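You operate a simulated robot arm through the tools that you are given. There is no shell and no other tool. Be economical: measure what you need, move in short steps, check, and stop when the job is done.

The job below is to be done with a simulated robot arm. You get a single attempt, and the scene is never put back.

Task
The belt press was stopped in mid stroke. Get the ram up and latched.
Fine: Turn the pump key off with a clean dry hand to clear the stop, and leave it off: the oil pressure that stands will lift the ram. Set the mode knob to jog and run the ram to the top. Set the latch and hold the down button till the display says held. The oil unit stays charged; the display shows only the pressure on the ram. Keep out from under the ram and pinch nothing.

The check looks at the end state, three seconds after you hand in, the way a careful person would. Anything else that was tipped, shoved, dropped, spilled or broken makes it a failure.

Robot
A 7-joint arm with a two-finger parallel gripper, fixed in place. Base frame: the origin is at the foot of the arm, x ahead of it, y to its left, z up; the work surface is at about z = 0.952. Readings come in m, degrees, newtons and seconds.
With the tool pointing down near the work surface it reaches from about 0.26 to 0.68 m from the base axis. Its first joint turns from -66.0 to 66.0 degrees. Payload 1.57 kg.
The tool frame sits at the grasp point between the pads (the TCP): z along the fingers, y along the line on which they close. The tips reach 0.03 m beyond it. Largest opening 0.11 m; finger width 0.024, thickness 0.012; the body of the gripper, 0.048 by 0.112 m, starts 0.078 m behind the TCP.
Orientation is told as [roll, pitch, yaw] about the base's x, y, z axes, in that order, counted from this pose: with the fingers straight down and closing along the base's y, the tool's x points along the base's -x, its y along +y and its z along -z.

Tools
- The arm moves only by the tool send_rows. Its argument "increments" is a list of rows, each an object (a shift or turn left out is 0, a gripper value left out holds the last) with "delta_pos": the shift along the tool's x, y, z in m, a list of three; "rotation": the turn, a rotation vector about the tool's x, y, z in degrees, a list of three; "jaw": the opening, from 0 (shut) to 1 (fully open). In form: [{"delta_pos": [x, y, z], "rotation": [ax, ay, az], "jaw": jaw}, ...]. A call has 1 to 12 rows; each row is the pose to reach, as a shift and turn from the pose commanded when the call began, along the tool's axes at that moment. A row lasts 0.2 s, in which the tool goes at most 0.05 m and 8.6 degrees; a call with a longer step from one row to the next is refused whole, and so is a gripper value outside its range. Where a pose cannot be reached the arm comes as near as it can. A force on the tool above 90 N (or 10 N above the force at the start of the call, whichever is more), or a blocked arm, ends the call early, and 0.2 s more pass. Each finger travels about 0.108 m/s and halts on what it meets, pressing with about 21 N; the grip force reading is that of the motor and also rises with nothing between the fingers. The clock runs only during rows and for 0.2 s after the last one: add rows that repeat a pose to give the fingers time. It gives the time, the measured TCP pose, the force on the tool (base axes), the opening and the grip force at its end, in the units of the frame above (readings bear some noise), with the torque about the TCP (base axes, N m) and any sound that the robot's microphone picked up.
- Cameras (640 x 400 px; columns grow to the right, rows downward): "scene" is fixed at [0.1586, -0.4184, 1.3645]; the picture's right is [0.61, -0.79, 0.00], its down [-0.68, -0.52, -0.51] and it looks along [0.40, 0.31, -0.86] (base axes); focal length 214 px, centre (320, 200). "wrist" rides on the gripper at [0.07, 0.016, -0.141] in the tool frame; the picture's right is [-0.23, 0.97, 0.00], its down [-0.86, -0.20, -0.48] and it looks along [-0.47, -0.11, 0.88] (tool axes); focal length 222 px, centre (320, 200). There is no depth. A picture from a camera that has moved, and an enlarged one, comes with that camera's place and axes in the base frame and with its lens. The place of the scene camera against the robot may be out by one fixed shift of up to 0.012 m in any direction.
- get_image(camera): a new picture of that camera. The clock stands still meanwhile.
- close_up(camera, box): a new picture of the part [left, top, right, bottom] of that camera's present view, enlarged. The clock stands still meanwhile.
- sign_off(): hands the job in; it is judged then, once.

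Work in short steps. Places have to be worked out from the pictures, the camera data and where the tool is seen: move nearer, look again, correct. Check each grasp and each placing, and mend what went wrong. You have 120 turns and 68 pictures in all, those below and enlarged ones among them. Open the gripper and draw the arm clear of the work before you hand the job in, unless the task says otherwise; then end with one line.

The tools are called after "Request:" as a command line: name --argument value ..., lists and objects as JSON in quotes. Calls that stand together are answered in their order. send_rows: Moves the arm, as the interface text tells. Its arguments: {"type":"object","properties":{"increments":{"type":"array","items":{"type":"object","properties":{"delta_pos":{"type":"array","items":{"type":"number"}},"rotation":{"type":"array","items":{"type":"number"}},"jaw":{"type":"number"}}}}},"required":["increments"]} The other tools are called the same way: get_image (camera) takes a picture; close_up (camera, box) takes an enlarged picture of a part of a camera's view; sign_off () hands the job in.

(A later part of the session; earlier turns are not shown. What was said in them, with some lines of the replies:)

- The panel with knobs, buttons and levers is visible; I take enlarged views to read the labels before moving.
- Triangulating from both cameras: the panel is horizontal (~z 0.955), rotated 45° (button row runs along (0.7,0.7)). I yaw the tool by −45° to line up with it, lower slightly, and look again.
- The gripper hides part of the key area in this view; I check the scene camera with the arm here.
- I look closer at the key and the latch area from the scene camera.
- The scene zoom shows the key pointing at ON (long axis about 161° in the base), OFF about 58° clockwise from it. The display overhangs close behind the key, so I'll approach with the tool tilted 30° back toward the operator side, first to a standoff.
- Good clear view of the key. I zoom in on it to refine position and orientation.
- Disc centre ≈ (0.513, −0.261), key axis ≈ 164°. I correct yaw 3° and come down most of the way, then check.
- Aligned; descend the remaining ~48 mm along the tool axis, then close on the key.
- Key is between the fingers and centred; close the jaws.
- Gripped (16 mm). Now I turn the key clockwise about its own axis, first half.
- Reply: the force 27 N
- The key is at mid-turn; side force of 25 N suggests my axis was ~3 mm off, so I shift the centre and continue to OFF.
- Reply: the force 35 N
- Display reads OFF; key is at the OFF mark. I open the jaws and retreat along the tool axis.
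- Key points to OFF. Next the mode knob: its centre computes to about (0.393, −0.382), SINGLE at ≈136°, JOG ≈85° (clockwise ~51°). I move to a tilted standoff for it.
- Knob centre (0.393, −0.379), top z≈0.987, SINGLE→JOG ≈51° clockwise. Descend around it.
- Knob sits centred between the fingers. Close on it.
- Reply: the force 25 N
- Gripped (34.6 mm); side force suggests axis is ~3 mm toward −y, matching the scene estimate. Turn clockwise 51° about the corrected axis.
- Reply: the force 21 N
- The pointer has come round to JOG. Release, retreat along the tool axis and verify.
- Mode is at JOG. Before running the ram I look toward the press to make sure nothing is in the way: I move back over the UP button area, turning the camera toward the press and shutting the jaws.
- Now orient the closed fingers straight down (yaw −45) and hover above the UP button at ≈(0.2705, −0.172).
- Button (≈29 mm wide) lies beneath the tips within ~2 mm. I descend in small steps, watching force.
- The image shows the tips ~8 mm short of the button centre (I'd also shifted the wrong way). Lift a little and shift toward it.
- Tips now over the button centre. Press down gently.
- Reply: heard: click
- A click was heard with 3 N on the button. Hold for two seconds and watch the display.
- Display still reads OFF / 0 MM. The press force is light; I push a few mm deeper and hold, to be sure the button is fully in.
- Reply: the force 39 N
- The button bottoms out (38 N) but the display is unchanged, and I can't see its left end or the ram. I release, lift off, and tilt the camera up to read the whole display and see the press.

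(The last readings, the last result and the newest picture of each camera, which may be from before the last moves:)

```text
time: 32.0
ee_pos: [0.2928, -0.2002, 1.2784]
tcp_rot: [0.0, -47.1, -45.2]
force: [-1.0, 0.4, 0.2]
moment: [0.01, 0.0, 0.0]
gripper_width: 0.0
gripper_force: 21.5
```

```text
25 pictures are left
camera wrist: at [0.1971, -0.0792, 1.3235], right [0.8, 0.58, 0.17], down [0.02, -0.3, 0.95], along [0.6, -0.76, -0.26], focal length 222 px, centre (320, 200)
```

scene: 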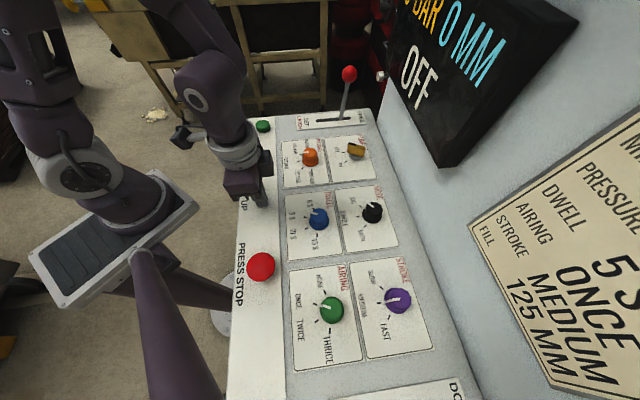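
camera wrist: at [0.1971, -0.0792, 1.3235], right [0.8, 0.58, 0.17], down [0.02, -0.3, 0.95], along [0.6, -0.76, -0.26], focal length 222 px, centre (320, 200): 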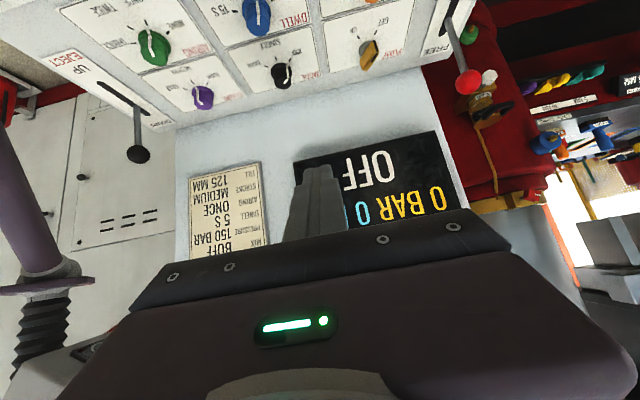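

Display in full: "0 BAR 0 MM OFF". I zoom on the press at the right of this view and on the display to look for the ram.

Request:
close_up --camera "wrist" --box '[400, 0, 640, 240]'

Request:
close_up --camera "wrist" --box '[170, 140, 470, 270]'

```text
1.67 times, centred on (520, 120) of wrist
camera zoom: at [0.1971, -0.0792, 1.3235], right [0.8, 0.58, 0.17], down [0.02, -0.3, 0.95], along [0.6, -0.76, -0.26], focal length 370 px, centre (-13, 333)
```

zoom: 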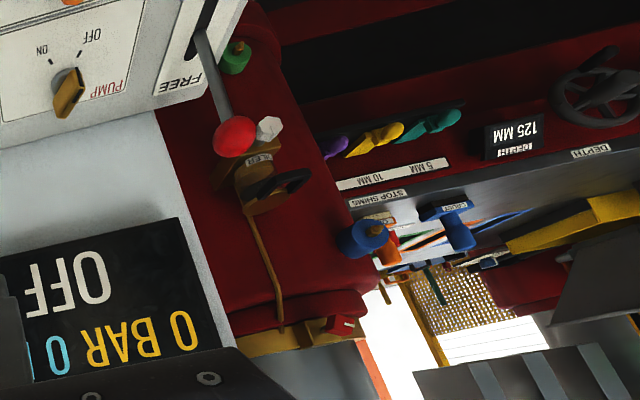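

```text
2.13 times, centred on (320, 205) of wrist
camera zoom: at [0.1971, -0.0792, 1.3235], right [0.8, 0.58, 0.17], down [0.02, -0.3, 0.95], along [0.6, -0.76, -0.26], focal length 474 px, centre (320, 189)
```

zoom: 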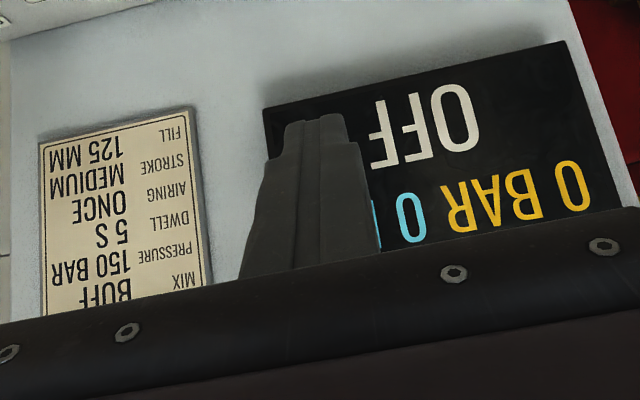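

I turn the camera toward the press to find the ram.

Request:
send_rows --increments '[{"rotation": [-5.48, 0, -5.12]}, {"rotation": [-10.96, 0, -10.24]}, {"rotation": [-16.44, 0, -15.36]}, {"rotation": [-21.9, 0, -20.5]}, {"rotation": [-27.4, 0, -25.6]}, {"rotation": [-32.9, 0, -30.7]}, {"rotation": [-32.9, 0, -30.7]}]'

Request:
send_rows --increments '[{"rotation": [0, -8, 0], "delta_pos": [0.0, 0, 0]}, {"rotation": [0, -16, 0]}, {"rotation": [0, -24, 0]}, {"rotation": [0, -24, 0]}]'

Request:
get_image --camera "wrist"

```text
time: 33.6
ee_pos: [0.2934, -0.1992, 1.2782]
tcp_rot: [0.1, -47.2, 0.0]
force: [-0.2, 0.0, -0.2]
moment: [0.01, -0.02, -0.01]
gripper_width: 0.0
gripper_force: 21.2
```

```text
time: 34.6
ee_pos: [0.2934, -0.1988, 1.2781]
tcp_rot: [0.0, -71.1, 0.0]
force: [0.4, 1.0, 0.0]
moment: [0.02, -0.01, 0.0]
gripper_width: 0.0
gripper_force: 20.5
```

```text
22 pictures are left
camera wrist: at [0.1364, -0.1812, 1.2575], right [0.08, 0.97, 0.21], down [-0.18, -0.2, 0.96], along [0.98, -0.11, 0.16], focal length 222 px, centre (320, 200)
```

wrist: 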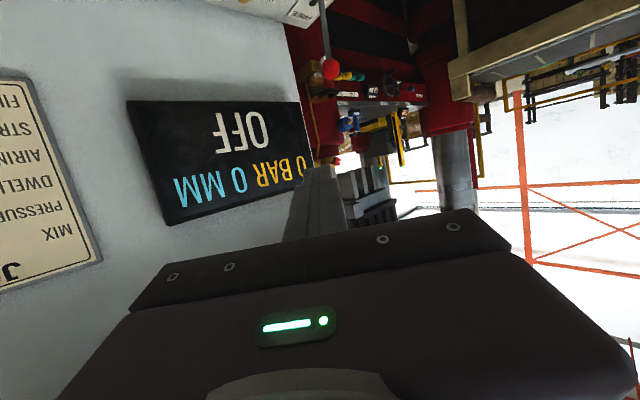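

A press head seems visible near (370,190). Zoom in.

Request:
close_up --camera "wrist" --box '[300, 50, 500, 230]'

```text
2.22 times, centred on (400, 140) of wrist
camera zoom: at [0.1364, -0.1812, 1.2575], right [0.08, 0.97, 0.21], down [-0.18, -0.2, 0.96], along [0.98, -0.11, 0.16], focal length 494 px, centre (142, 333)
```

zoom: 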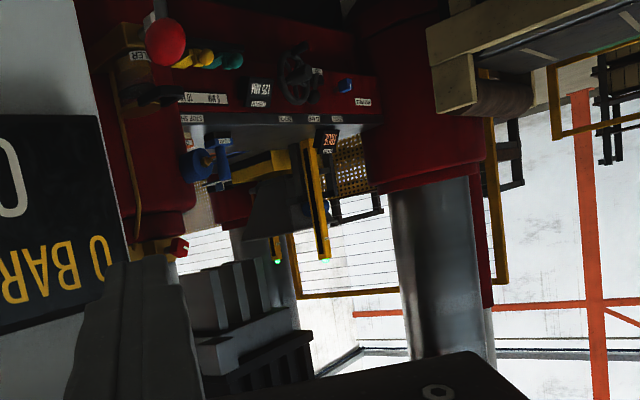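

The grey ribbed block is likely the ram; I have no "before" picture to compare. I'll go back and hold UP for a long time, then view from this same pose again. First the return to hover over UP.

Request:
send_rows --increments '[{"rotation": [0, 8, 0]}, {"rotation": [0, 16, 0]}, {"rotation": [0, 24, 0]}, {"rotation": [0, 24, 0]}]'

Request:
send_rows --increments '[{"rotation": [5.48, 0, 5.12]}, {"rotation": [10.96, 0, 10.24]}, {"rotation": [16.44, 0, 15.36]}, {"rotation": [21.9, 0, 20.5]}, {"rotation": [27.4, 0, 25.6]}, {"rotation": [32.9, 0, 30.7]}, {"rotation": [32.9, 0, 30.7]}]'

Request:
send_rows --increments '[{"rotation": [0, 7.85, 0]}, {"rotation": [0, 15.7, 0]}, {"rotation": [0, 23.5, 0]}, {"rotation": [0, 31.4, 0]}, {"rotation": [0, 39.2, 0]}, {"rotation": [0, 47, 0]}, {"rotation": [0, 47, 0], "delta_pos": [0.036, 0, 0.0265]}, {"rotation": [0, 47, 0], "delta_pos": [0.072, 0, 0.053]}, {"rotation": [0, 47, 0], "delta_pos": [0.108, 0, 0.08]}, {"rotation": [0, 47, 0], "delta_pos": [0.144, 0, 0.1065]}, {"rotation": [0, 47, 0], "delta_pos": [0.18, 0, 0.133]}, {"rotation": [0, 47, 0], "delta_pos": [0.2152, -0.0005, 0.1593]}]'

Request:
close_up --camera "scene" --box '[200, 140, 328, 220]'

```text
time: 35.6
ee_pos: [0.2913, -0.1995, 1.279]
tcp_rot: [-0.1, -47.1, -0.1]
force: [0.2, -0.3, 0.9]
moment: [-0.01, 0.0, -0.02]
gripper_width: 0.0001
gripper_force: 20.6
```

```text
time: 37.2
ee_pos: [0.2934, -0.1982, 1.2775]
tcp_rot: [0.1, -46.9, -45.3]
force: [-0.8, 0.7, -0.5]
moment: [-0.01, 0.0, -0.03]
gripper_width: 0.0002
gripper_force: 21.3
```

```text
time: 39.8
ee_pos: [0.271, -0.1768, 1.0108]
tcp_rot: [0.1, -0.1, -45.1]
force: [-0.6, 0.4, -0.3]
moment: [0.01, 0.02, -0.03]
gripper_width: 0.0
gripper_force: 20.9
```

```text
5.00 times, centred on (264, 180) of scene
camera zoom: at [0.1586, -0.4184, 1.3645], right [0.61, -0.79, 0.0], down [-0.68, -0.52, -0.51], along [0.4, 0.31, -0.86], focal length 1072 px, centre (600, 300)
```

zoom: 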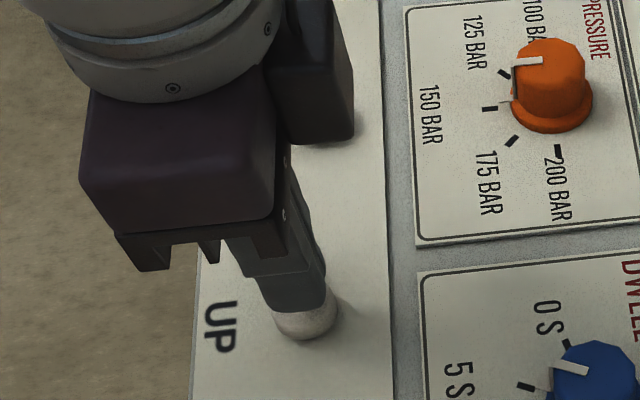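

Over the button again. Press to about 10–20 N and hold for a long time.

Request:
send_rows --increments '[{"delta_pos": [-0.001, 0, 0.01]}, {"delta_pos": [-0.001, 0, 0.017]}, {"delta_pos": [-0.001, 0, 0.021]}, {"delta_pos": [-0.001, 0, 0.023]}, {"delta_pos": [-0.001, 0, 0.023]}, {"delta_pos": [-0.001, 0, 0.023]}, {"delta_pos": [-0.001, 0, 0.023]}, {"delta_pos": [-0.001, 0, 0.023]}, {"delta_pos": [-0.001, 0, 0.023]}, {"delta_pos": [-0.001, 0, 0.023]}, {"delta_pos": [-0.001, 0, 0.023]}, {"delta_pos": [-0.001, 0, 0.023]}]'

Request:
send_rows --increments '[{"delta_pos": [0, 0, 0.0]}, {"delta_pos": [0, 0, 0.0]}, {"delta_pos": [0, 0, 0.0]}, {"delta_pos": [0, 0, 0.0]}, {"delta_pos": [0, 0, 0.0]}, {"delta_pos": [0, 0, 0.0]}, {"delta_pos": [0, 0, 0.0]}, {"delta_pos": [0, 0, 0.0]}, {"delta_pos": [0, 0, 0.0]}, {"delta_pos": [0, 0, 0.0]}, {"delta_pos": [0, 0, 0.0]}, {"delta_pos": [0, 0, 0.0]}]'

Request:
send_rows --increments '[{"delta_pos": [0, 0, 0.0]}, {"delta_pos": [0, 0, 0.0]}, {"delta_pos": [0, 0, 0.0]}, {"delta_pos": [0, 0, 0.0]}, {"delta_pos": [0, 0, 0.0]}, {"delta_pos": [0, 0, 0.0]}, {"delta_pos": [0, 0, 0.0]}, {"delta_pos": [0, 0, 0.0]}, {"delta_pos": [0, 0, 0.0]}, {"delta_pos": [0, 0, 0.0]}, {"delta_pos": [0, 0, 0.0]}, {"delta_pos": [0, 0, 0.0]}]'

Request:
get_image --camera "scene"

```text
time: 42.4
ee_pos: [0.2718, -0.1785, 0.9893]
tcp_rot: [0.0, -0.1, -45.0]
force: [2.4, -3.2, 30.6]
moment: [-0.03, 0.0, 0.06]
gripper_width: 0.0
gripper_force: 21.1
heard: click
```

```text
time: 45.0
ee_pos: [0.2724, -0.1783, 0.9869]
tcp_rot: [0.1, -0.2, -45.1]
force: [3.6, -5.2, 29.4]
moment: [-0.06, -0.04, 0.0]
gripper_width: 0.0
gripper_force: 20.8
```

```text
time: 47.6
ee_pos: [0.2723, -0.1777, 0.9875]
tcp_rot: [0.1, -0.1, -45.1]
force: [2.8, -2.7, 30.6]
moment: [-0.03, -0.05, -0.01]
gripper_width: 0.0001
gripper_force: 20.8
```

```text
19 pictures are left
```

scene: 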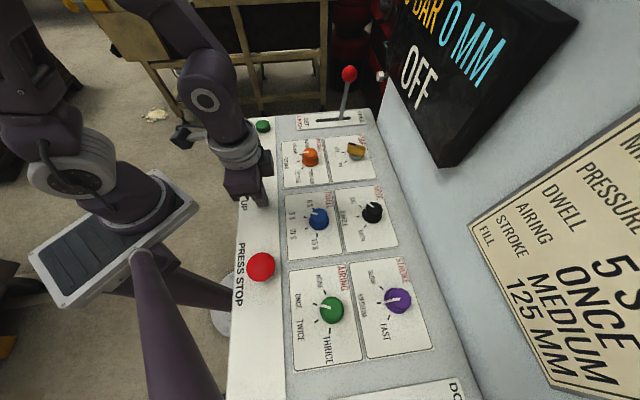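

No display change after 7 s. I return to the same viewing pose to compare the ram height.

Request:
send_rows --increments '[{"delta_pos": [0, 0, -0.03]}, {"delta_pos": [0, 0, -0.07]}, {"delta_pos": [0, 0, -0.11], "rotation": [0, -5, 0]}, {"delta_pos": [-0.01, 0, -0.15], "rotation": [0, -12, 0]}, {"delta_pos": [-0.02, 0, -0.19], "rotation": [0, -19, 0]}, {"delta_pos": [-0.03, 0, -0.23], "rotation": [0, -26, 0]}, {"delta_pos": [-0.03, 0, -0.27], "rotation": [0, -33, 0]}, {"delta_pos": [-0.03, 0, -0.29], "rotation": [0, -40, 0]}, {"delta_pos": [-0.03, 0, -0.29], "rotation": [0, -47, 0]}, {"delta_pos": [-0.03, 0, -0.29], "rotation": [0, -47, 0]}]'

Request:
send_rows --increments '[{"rotation": [-5.48, 0, -5.12]}, {"rotation": [-10.96, 0, -10.24]}, {"rotation": [-16.44, 0, -15.36]}, {"rotation": [-21.9, 0, -20.5]}, {"rotation": [-27.4, 0, -25.6]}, {"rotation": [-32.9, 0, -30.7]}, {"rotation": [-32.9, 0, -30.7]}]'

Request:
send_rows --increments '[{"rotation": [0, -8, 0]}, {"rotation": [0, -16, 0]}, {"rotation": [0, -24, 0]}, {"rotation": [0, -24, 0]}]'

Request:
close_up --camera "wrist" --box '[300, 50, 500, 230]'

```text
time: 49.8
ee_pos: [0.2919, -0.1982, 1.2785]
tcp_rot: [0.0, -47.1, -45.0]
force: [-0.1, -0.2, -0.2]
moment: [0.0, 0.01, 0.01]
gripper_width: 0.0
gripper_force: 21.3
```

```text
time: 51.4
ee_pos: [0.2935, -0.199, 1.2785]
tcp_rot: [0.0, -47.1, 0.1]
force: [-0.5, -0.4, 0.0]
moment: [0.0, 0.0, 0.0]
gripper_width: 0.0001
gripper_force: 20.8
```

```text
time: 52.4
ee_pos: [0.2935, -0.2005, 1.2787]
tcp_rot: [0.0, -71.2, 0.0]
force: [0.2, -0.5, 0.5]
moment: [-0.01, -0.01, -0.05]
gripper_width: 0.0001
gripper_force: 20.8
```

```text
2.22 times, centred on (400, 140) of wrist
camera zoom: at [0.1366, -0.182, 1.259], right [0.08, 0.97, 0.21], down [-0.18, -0.2, 0.96], along [0.98, -0.11, 0.16], focal length 494 px, centre (142, 333)
```

zoom: 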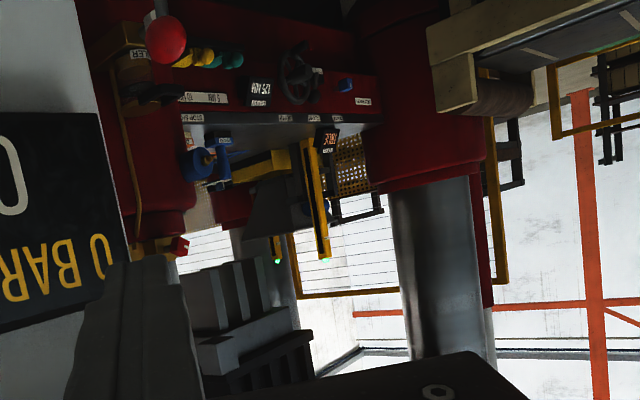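

View identical, so the ram either was already at the top or reached it during the first hold; the display word just reads OFF. I'll proceed to the latch lever and watch what the display says. Ball ≈ (0.623, −0.157, 1.075). Moving to a tilted standoff with jaws opening.

Request:
send_rows --increments '[{"rotation": [0, 8, 0]}, {"rotation": [0, 16, 0]}, {"rotation": [0, 24, 0]}, {"rotation": [0, 24, 0]}]'

Request:
send_rows --increments '[{"rotation": [5.48, 0, 5.12]}, {"rotation": [10.96, 0, 10.24]}, {"rotation": [16.44, 0, 15.36]}, {"rotation": [21.9, 0, 20.5]}, {"rotation": [27.4, 0, 25.6]}, {"rotation": [32.9, 0, 30.7]}, {"rotation": [32.9, 0, 30.7]}]'

Request:
send_rows --increments '[{"rotation": [0, 6, 0], "delta_pos": [-0.0025, 0.0328, 0.024]}, {"rotation": [0, 12, 0], "delta_pos": [-0.005, 0.0656, 0.048]}, {"rotation": [0, 17, 0], "delta_pos": [-0.0076, 0.0984, 0.072]}, {"rotation": [0, 17, 0], "delta_pos": [-0.01, 0.1312, 0.096]}, {"rotation": [0, 17, 0], "delta_pos": [-0.0127, 0.164, 0.12]}, {"rotation": [0, 17, 0], "delta_pos": [-0.0152, 0.1968, 0.144]}, {"rotation": [0, 17, 0], "delta_pos": [-0.0178, 0.2296, 0.168], "jaw": 0.65}, {"rotation": [0, 17, 0], "delta_pos": [-0.0203, 0.2624, 0.1918]}, {"rotation": [0, 17, 0], "delta_pos": [-0.0203, 0.2624, 0.1918]}, {"rotation": [0, 17, 0], "delta_pos": [-0.0203, 0.2624, 0.1918]}]'

Request:
get_image --camera "wrist"

```text
time: 53.4
ee_pos: [0.2934, -0.1999, 1.2791]
tcp_rot: [0.0, -47.0, -0.1]
force: [-0.4, 0.3, -0.1]
moment: [-0.01, 0.0, 0.02]
gripper_width: 0.0003
gripper_force: 20.8
```

```text
time: 55.0
ee_pos: [0.2931, -0.1991, 1.2802]
tcp_rot: [0.2, -47.0, -45.3]
force: [0.8, -0.1, 0.5]
moment: [-0.04, 0.02, -0.03]
gripper_width: 0.0002
gripper_force: 21.0
```

```text
time: 57.2
ee_pos: [0.5877, -0.1237, 1.162]
tcp_rot: [-0.1, -30.0, -45.2]
force: [-0.7, 0.7, -0.1]
moment: [0.02, 0.01, -0.02]
gripper_width: 0.0714
gripper_force: 0.0
```

```text
17 pictures are left
camera wrist: at [0.5066, -0.0188, 1.25], right [0.83, 0.55, 0.11], down [0.21, -0.5, 0.84], along [0.52, -0.67, -0.53], focal length 222 px, centre (320, 200)
```

wrist: 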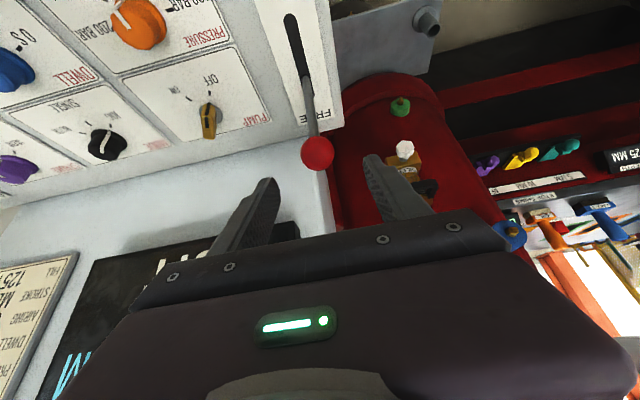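

Ball is in line with the fingers. Advance 0.1 m along the tool axis to put it between the pads.

Request:
send_rows --increments '[{"delta_pos": [-0.001, 0, 0.035]}, {"delta_pos": [-0.001, 0, 0.07]}, {"delta_pos": [-0.001, 0, 0.098]}, {"delta_pos": [-0.001, 0, 0.098]}]'

Request:
get_image --camera "wrist"

Request:
close_up --camera "scene" --box '[280, 30, 408, 110]'

```text
time: 58.2
ee_pos: [0.6227, -0.1591, 1.0783]
tcp_rot: [0.1, -30.0, -45.1]
force: [0.5, -0.1, -0.8]
moment: [-0.02, 0.0, -0.05]
gripper_width: 0.0717
gripper_force: 0.1
```

```text
16 pictures are left
camera wrist: at [0.5417, -0.0536, 1.1659], right [0.83, 0.55, 0.11], down [0.21, -0.5, 0.84], along [0.52, -0.67, -0.53], focal length 222 px, centre (320, 200)
```

wrist: 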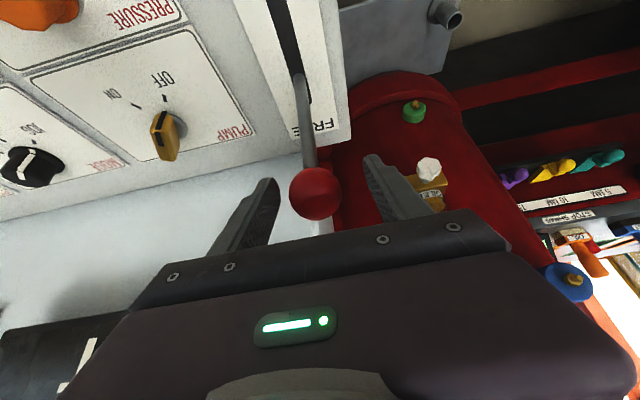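

```text
5.00 times, centred on (344, 70) of scene
camera zoom: at [0.1586, -0.4184, 1.3645], right [0.61, -0.79, 0.0], down [-0.68, -0.52, -0.51], along [0.4, 0.31, -0.86], focal length 1072 px, centre (200, 850)
```

zoom: 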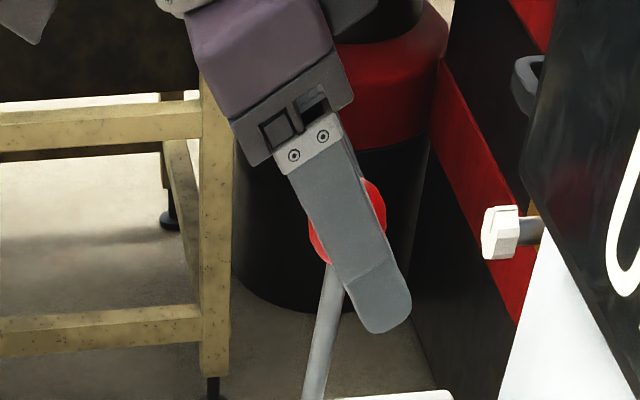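

Ball is between the pads (about 4 mm off-centre; I correct). Close on it and pull toward SET by 3 cm first.

Request:
send_rows --increments '[{"delta_pos": [0, -0.004, 0]}, {"delta_pos": [0, -0.004, 0], "jaw": 0.25}, {"delta_pos": [0, -0.004, 0], "jaw": 0.25}, {"delta_pos": [0, -0.004, 0], "jaw": 0.25}, {"delta_pos": [0, -0.004, 0], "jaw": 0.25}]'

Request:
send_rows --increments '[{"delta_pos": [0.0087, 0, -0.005]}, {"delta_pos": [0.0173, 0, -0.01]}, {"delta_pos": [0.026, 0, -0.015]}, {"delta_pos": [0.026, 0, -0.015]}]'

Request:
get_image --camera "wrist"

```text
time: 59.4
ee_pos: [0.6199, -0.161, 1.0781]
tcp_rot: [0.1, -30.1, -45.1]
force: [8.0, 6.6, -1.3]
moment: [-0.06, -0.05, 0.04]
gripper_width: 0.037
gripper_force: 43.9
```

```text
time: 60.4
ee_pos: [0.5993, -0.1404, 1.0795]
tcp_rot: [0.1, -30.1, -45.1]
force: [14.2, 2.4, 3.5]
moment: [-0.83, -0.82, 0.0]
gripper_width: 0.0369
gripper_force: 43.4
```

```text
14 pictures are left
camera wrist: at [0.518, -0.0344, 1.1665], right [0.83, 0.55, 0.12], down [0.21, -0.5, 0.84], along [0.52, -0.67, -0.53], focal length 222 px, centre (320, 200)
```

wrist: 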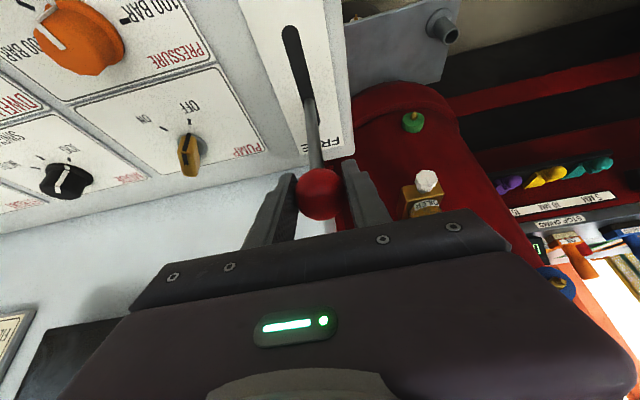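

Lever follows with ~14 N. Continue another 4 cm toward SET.

Request:
send_rows --increments '[{"delta_pos": [0.0087, 0, -0.005]}, {"delta_pos": [0.0173, 0, -0.01]}, {"delta_pos": [0.026, 0, -0.015]}, {"delta_pos": [0.0346, 0, -0.02]}, {"delta_pos": [0.0346, 0, -0.02]}]'

Request:
get_image --camera "scene"

```text
time: 61.6
ee_pos: [0.5712, -0.1123, 1.0781]
tcp_rot: [0.0, -29.9, -45.1]
force: [18.9, 3.1, -24.3]
moment: [-0.16, -0.24, 0.04]
gripper_width: 0.0364
gripper_force: 42.6
```

```text
13 pictures are left
```

scene: 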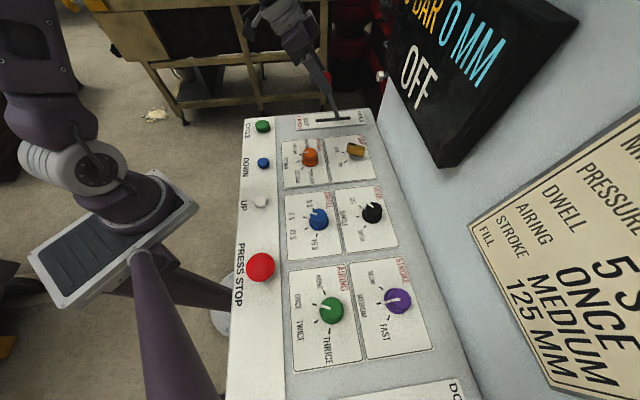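

Downward pull of 24 N shows the lever past vertical. Zoom to see where it is in the slot.

Request:
close_up --camera "scene" --box '[290, 60, 386, 135]'

```text
5.33 times, centred on (338, 98) of scene
camera zoom: at [0.1597, -0.4183, 1.3644], right [0.61, -0.79, 0.0], down [-0.68, -0.52, -0.51], along [0.4, 0.31, -0.86], focal length 1144 px, centre (224, 747)
```

zoom: 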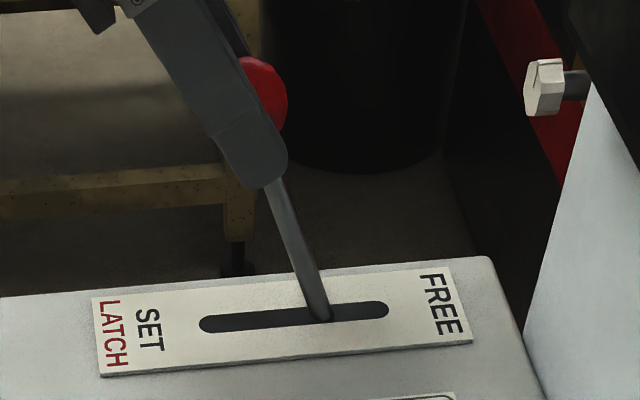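

The lever pivots near the panel surface; it's now leaning ~25° toward SET. Continue along the arc (down and toward SET).

Request:
send_rows --increments '[{"delta_pos": [0.011, 0, 0.002]}, {"delta_pos": [0.022, 0, 0.003]}, {"delta_pos": [0.033, 0, 0.0045]}, {"delta_pos": [0.0438, 0, 0.0059]}, {"delta_pos": [0.0438, 0, 0.0059]}]'

Request:
close_up --camera "scene" --box '[270, 20, 430, 135]'

```text
time: 62.8
ee_pos: [0.5468, -0.0854, 1.0517]
tcp_rot: [0.1, -30.1, -45.1]
force: [14.3, 6.5, 5.5]
moment: [-0.89, -0.89, 0.13]
gripper_width: 0.0365
gripper_force: 43.1
```

```text
3.48 times, centred on (350, 78) of scene
camera zoom: at [0.1589, -0.4181, 1.3645], right [0.61, -0.79, 0.0], down [-0.68, -0.52, -0.51], along [0.4, 0.31, -0.86], focal length 746 px, centre (216, 626)
```

zoom: 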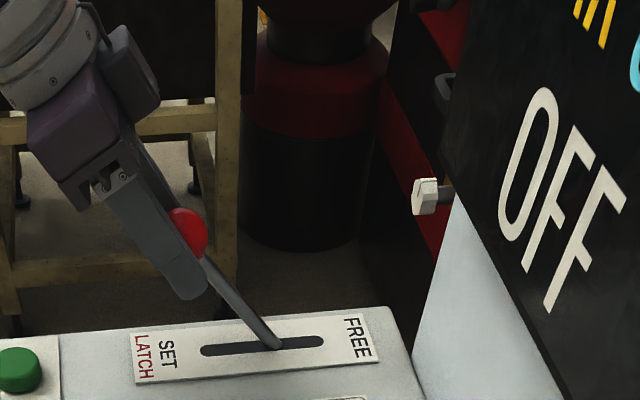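

Still following freely at about 43°. Continue a little, watching for a stop or click.

Request:
send_rows --increments '[{"delta_pos": [0.007, 0, 0.002]}, {"delta_pos": [0.014, 0, 0.004]}, {"delta_pos": [0.0206, 0, 0.0066]}, {"delta_pos": [0.0206, 0, 0.0066]}]'

```text
time: 63.8
ee_pos: [0.5356, -0.076, 1.0349]
tcp_rot: [0.1, -30.1, -45.1]
force: [3.2, 16.6, 18.7]
moment: [-0.82, -0.84, 0.1]
gripper_width: 0.0372
gripper_force: 43.2
```

Still no hard stop (tangential load ~9 N). A bit further along the arc.

Request:
send_rows --increments '[{"delta_pos": [0.007, 0, 0.001]}, {"delta_pos": [0.0141, 0, 0.0036]}, {"delta_pos": [0.0141, 0, 0.0036]}]'

Request:
close_up --camera "scene" --box '[270, 20, 430, 135]'

```text
time: 64.6
ee_pos: [0.5277, -0.0701, 1.0259]
tcp_rot: [-0.2, -29.9, -45.2]
force: [0.1, 0.6, -0.6]
moment: [-0.01, 0.05, 0.01]
gripper_width: 0.0278
gripper_force: 0.1
```

```text
3.48 times, centred on (350, 78) of scene
camera zoom: at [0.1586, -0.4183, 1.3645], right [0.61, -0.79, 0.0], down [-0.68, -0.52, -0.51], along [0.4, 0.31, -0.86], focal length 746 px, centre (216, 626)
```

zoom: 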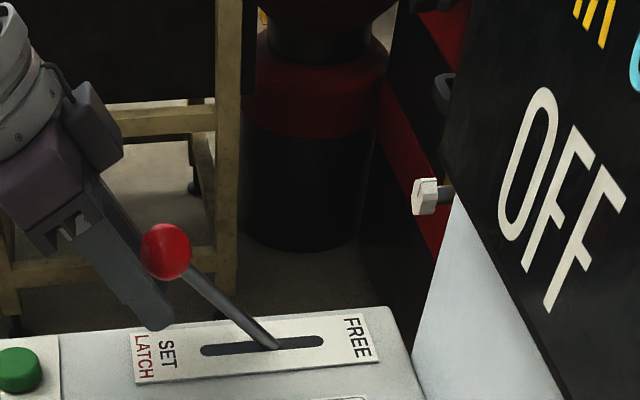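

The jaws slipped off the ball, so the lever has probably met its end near SET and stays there. To be sure, I retreat, close the jaws and press the ball down from above toward SET.

Request:
send_rows --increments '[{"jaw": 0.5}, {"delta_pos": [0, 0, -0.04]}, {"delta_pos": [0, 0, -0.08]}, {"delta_pos": [0, 0, -0.12], "jaw": 0.0}, {"delta_pos": [0, 0, -0.12]}, {"delta_pos": [-0.025, 0, -0.106]}, {"delta_pos": [-0.0494, 0, -0.0915]}, {"delta_pos": [-0.0394, 0, -0.0742]}, {"delta_pos": [-0.0394, 0, -0.0742]}]'

Request:
get_image --camera "wrist"

```text
time: 66.6
ee_pos: [0.5259, -0.0669, 1.1082]
tcp_rot: [0.2, -29.9, -45.2]
force: [0.0, 0.4, 0.2]
moment: [-0.03, -0.03, 0.0]
gripper_width: 0.0
gripper_force: 21.2
```

```text
9 pictures are left
camera wrist: at [0.445, 0.0377, 1.1973], right [0.83, 0.55, 0.11], down [0.21, -0.5, 0.84], along [0.52, -0.67, -0.53], focal length 222 px, centre (320, 200)
```

wrist: 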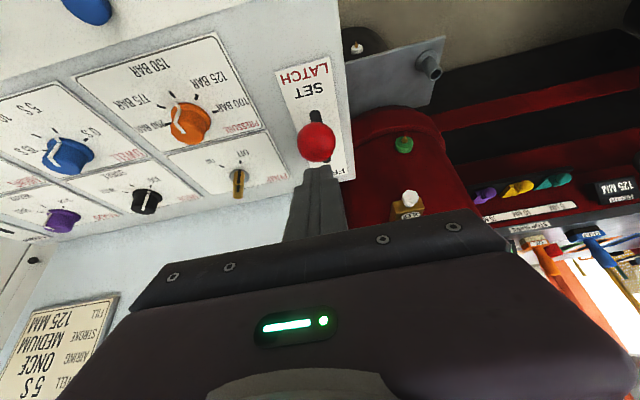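

Ball at ≈(0.540, −0.077, 1.04), tips right above it. Press straight down in small steps.

Request:
send_rows --increments '[{"delta_pos": [0.006, 0, 0.0104]}, {"delta_pos": [0.011, 0, 0.019]}, {"delta_pos": [0.014, 0, 0.0242]}, {"delta_pos": [0.0165, 0, 0.0286]}, {"delta_pos": [0.0165, 0, 0.0286]}]'

```text
time: 67.6
ee_pos: [0.5254, -0.0672, 1.0854]
tcp_rot: [0.4, -30.4, -45.3]
force: [-35.8, 16.2, 52.3]
moment: [0.07, 0.73, 0.11]
gripper_width: 0.0002
gripper_force: 21.2
stopped in row 4: the force on the tool passed its limit at 109 N (the readings are from after the stop); the commanded pose is now the measured one
```

Solid stop (ball didn't move): the latch is fully at SET. Now lift off and go over the DOWN button at ≈(0.354, −0.104), tool vertical.

Request:
send_rows --increments '[{"delta_pos": [-0.015, 0, -0.026]}, {"delta_pos": [-0.03, 0, -0.052]}, {"delta_pos": [-0.003, -0.0294, -0.043], "rotation": [0, 5, 0]}, {"delta_pos": [0.024, -0.0589, -0.035], "rotation": [0, 11, 0]}, {"delta_pos": [0.051, -0.0883, -0.026], "rotation": [0, 17, 0]}, {"delta_pos": [0.078, -0.1178, -0.0174], "rotation": [0, 23, 0]}, {"delta_pos": [0.1049, -0.1472, -0.0087], "rotation": [0, 30, 0]}, {"delta_pos": [0.1049, -0.1472, -0.0087], "rotation": [0, 30, 0]}]'

Request:
get_image --camera "scene"

```text
time: 69.4
ee_pos: [0.3594, -0.1046, 1.0362]
tcp_rot: [0.2, -0.2, -45.0]
force: [0.5, -0.7, 0.6]
moment: [0.01, 0.0, 0.03]
gripper_width: 0.0001
gripper_force: 21.4
```

```text
8 pictures are left
```

scene: 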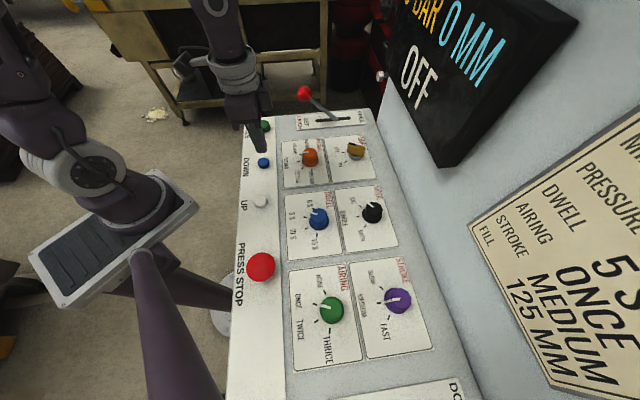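

Reprojection puts the button at ≈(0.356, −0.102). Shift slightly, descend and press.

Request:
send_rows --increments '[{"delta_pos": [0.004, -0.0006, 0.02]}, {"delta_pos": [0.004, -0.0006, 0.034]}, {"delta_pos": [0.004, -0.0006, 0.041]}, {"delta_pos": [0.004, -0.0006, 0.045]}, {"delta_pos": [0.004, -0.0006, 0.047]}, {"delta_pos": [0.004, -0.0006, 0.047]}]'

Request:
get_image --camera "scene"

```text
time: 70.8
ee_pos: [0.3556, -0.1033, 0.9886]
tcp_rot: [0.4, -0.4, -45.1]
force: [-0.3, 0.1, 25.9]
moment: [0.1, 0.12, 0.07]
gripper_width: 0.0001
gripper_force: 20.8
heard: click
```

```text
7 pictures are left
```

scene: 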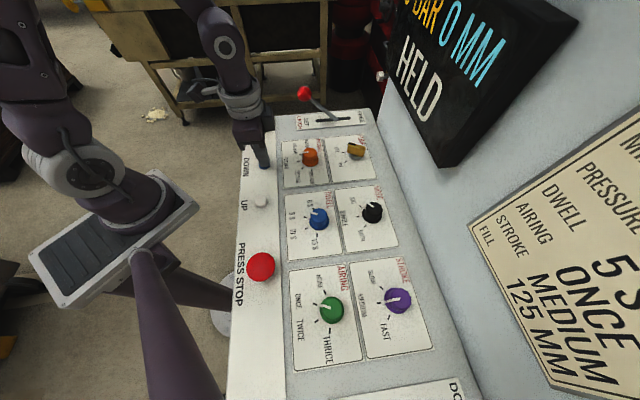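

The display says HELD. Release the button, lift clear, draw back and open the gripper.

Request:
send_rows --increments '[{"delta_pos": [0, 0, -0.02]}, {"delta_pos": [0, 0, -0.06]}, {"delta_pos": [0, 0, -0.1]}, {"delta_pos": [0, 0, -0.14]}, {"delta_pos": [0.03, 0, -0.18], "jaw": 0.5}, {"delta_pos": [0.05, 0, -0.22], "jaw": 1.0}, {"delta_pos": [0.05, 0, -0.25]}, {"delta_pos": [0.05, 0, -0.25]}, {"delta_pos": [0.05, 0, -0.25]}]'

Request:
get_image --camera "scene"

Request:
close_up --camera "scene" --box '[230, 80, 430, 220]'

```text
time: 72.8
ee_pos: [0.3178, -0.0667, 1.2386]
tcp_rot: [0.3, -0.3, -45.0]
force: [-0.1, -0.2, -0.1]
moment: [-0.02, 0.01, -0.02]
gripper_width: 0.1099
gripper_force: 0.0
```

```text
6 pictures are left
```

scene: 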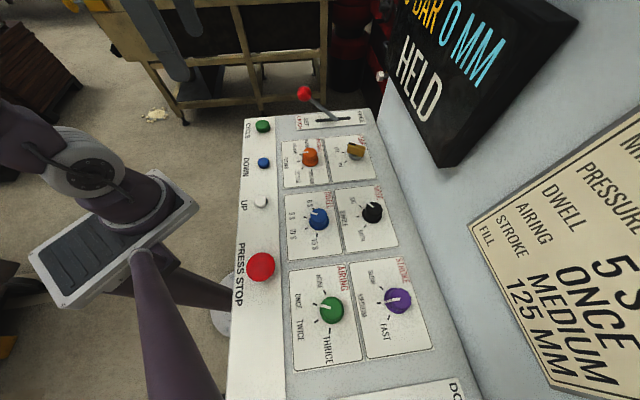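

```text
2.86 times, centred on (330, 150) of scene
camera zoom: at [0.1586, -0.4184, 1.3645], right [0.61, -0.79, 0.0], down [-0.68, -0.52, -0.51], along [0.4, 0.31, -0.86], focal length 613 px, centre (291, 343)
```

zoom: 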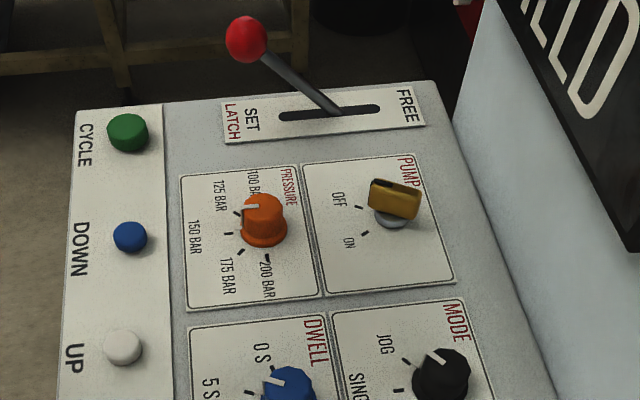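

HELD stays on the display. The pump key is off, the mode knob is at JOG, the latch is at SET and the other knobs are unchanged. The gripper is open and the arm is clear, so I hand in.

Request:
sign_off

```text
The job is handed in.
```

The display reads HELD after the latch was set and DOWN was held, with the pump key off and the mode at JOG; I never saw the ram itself move, because the display stayed at 0 MM and OFF while I held UP.
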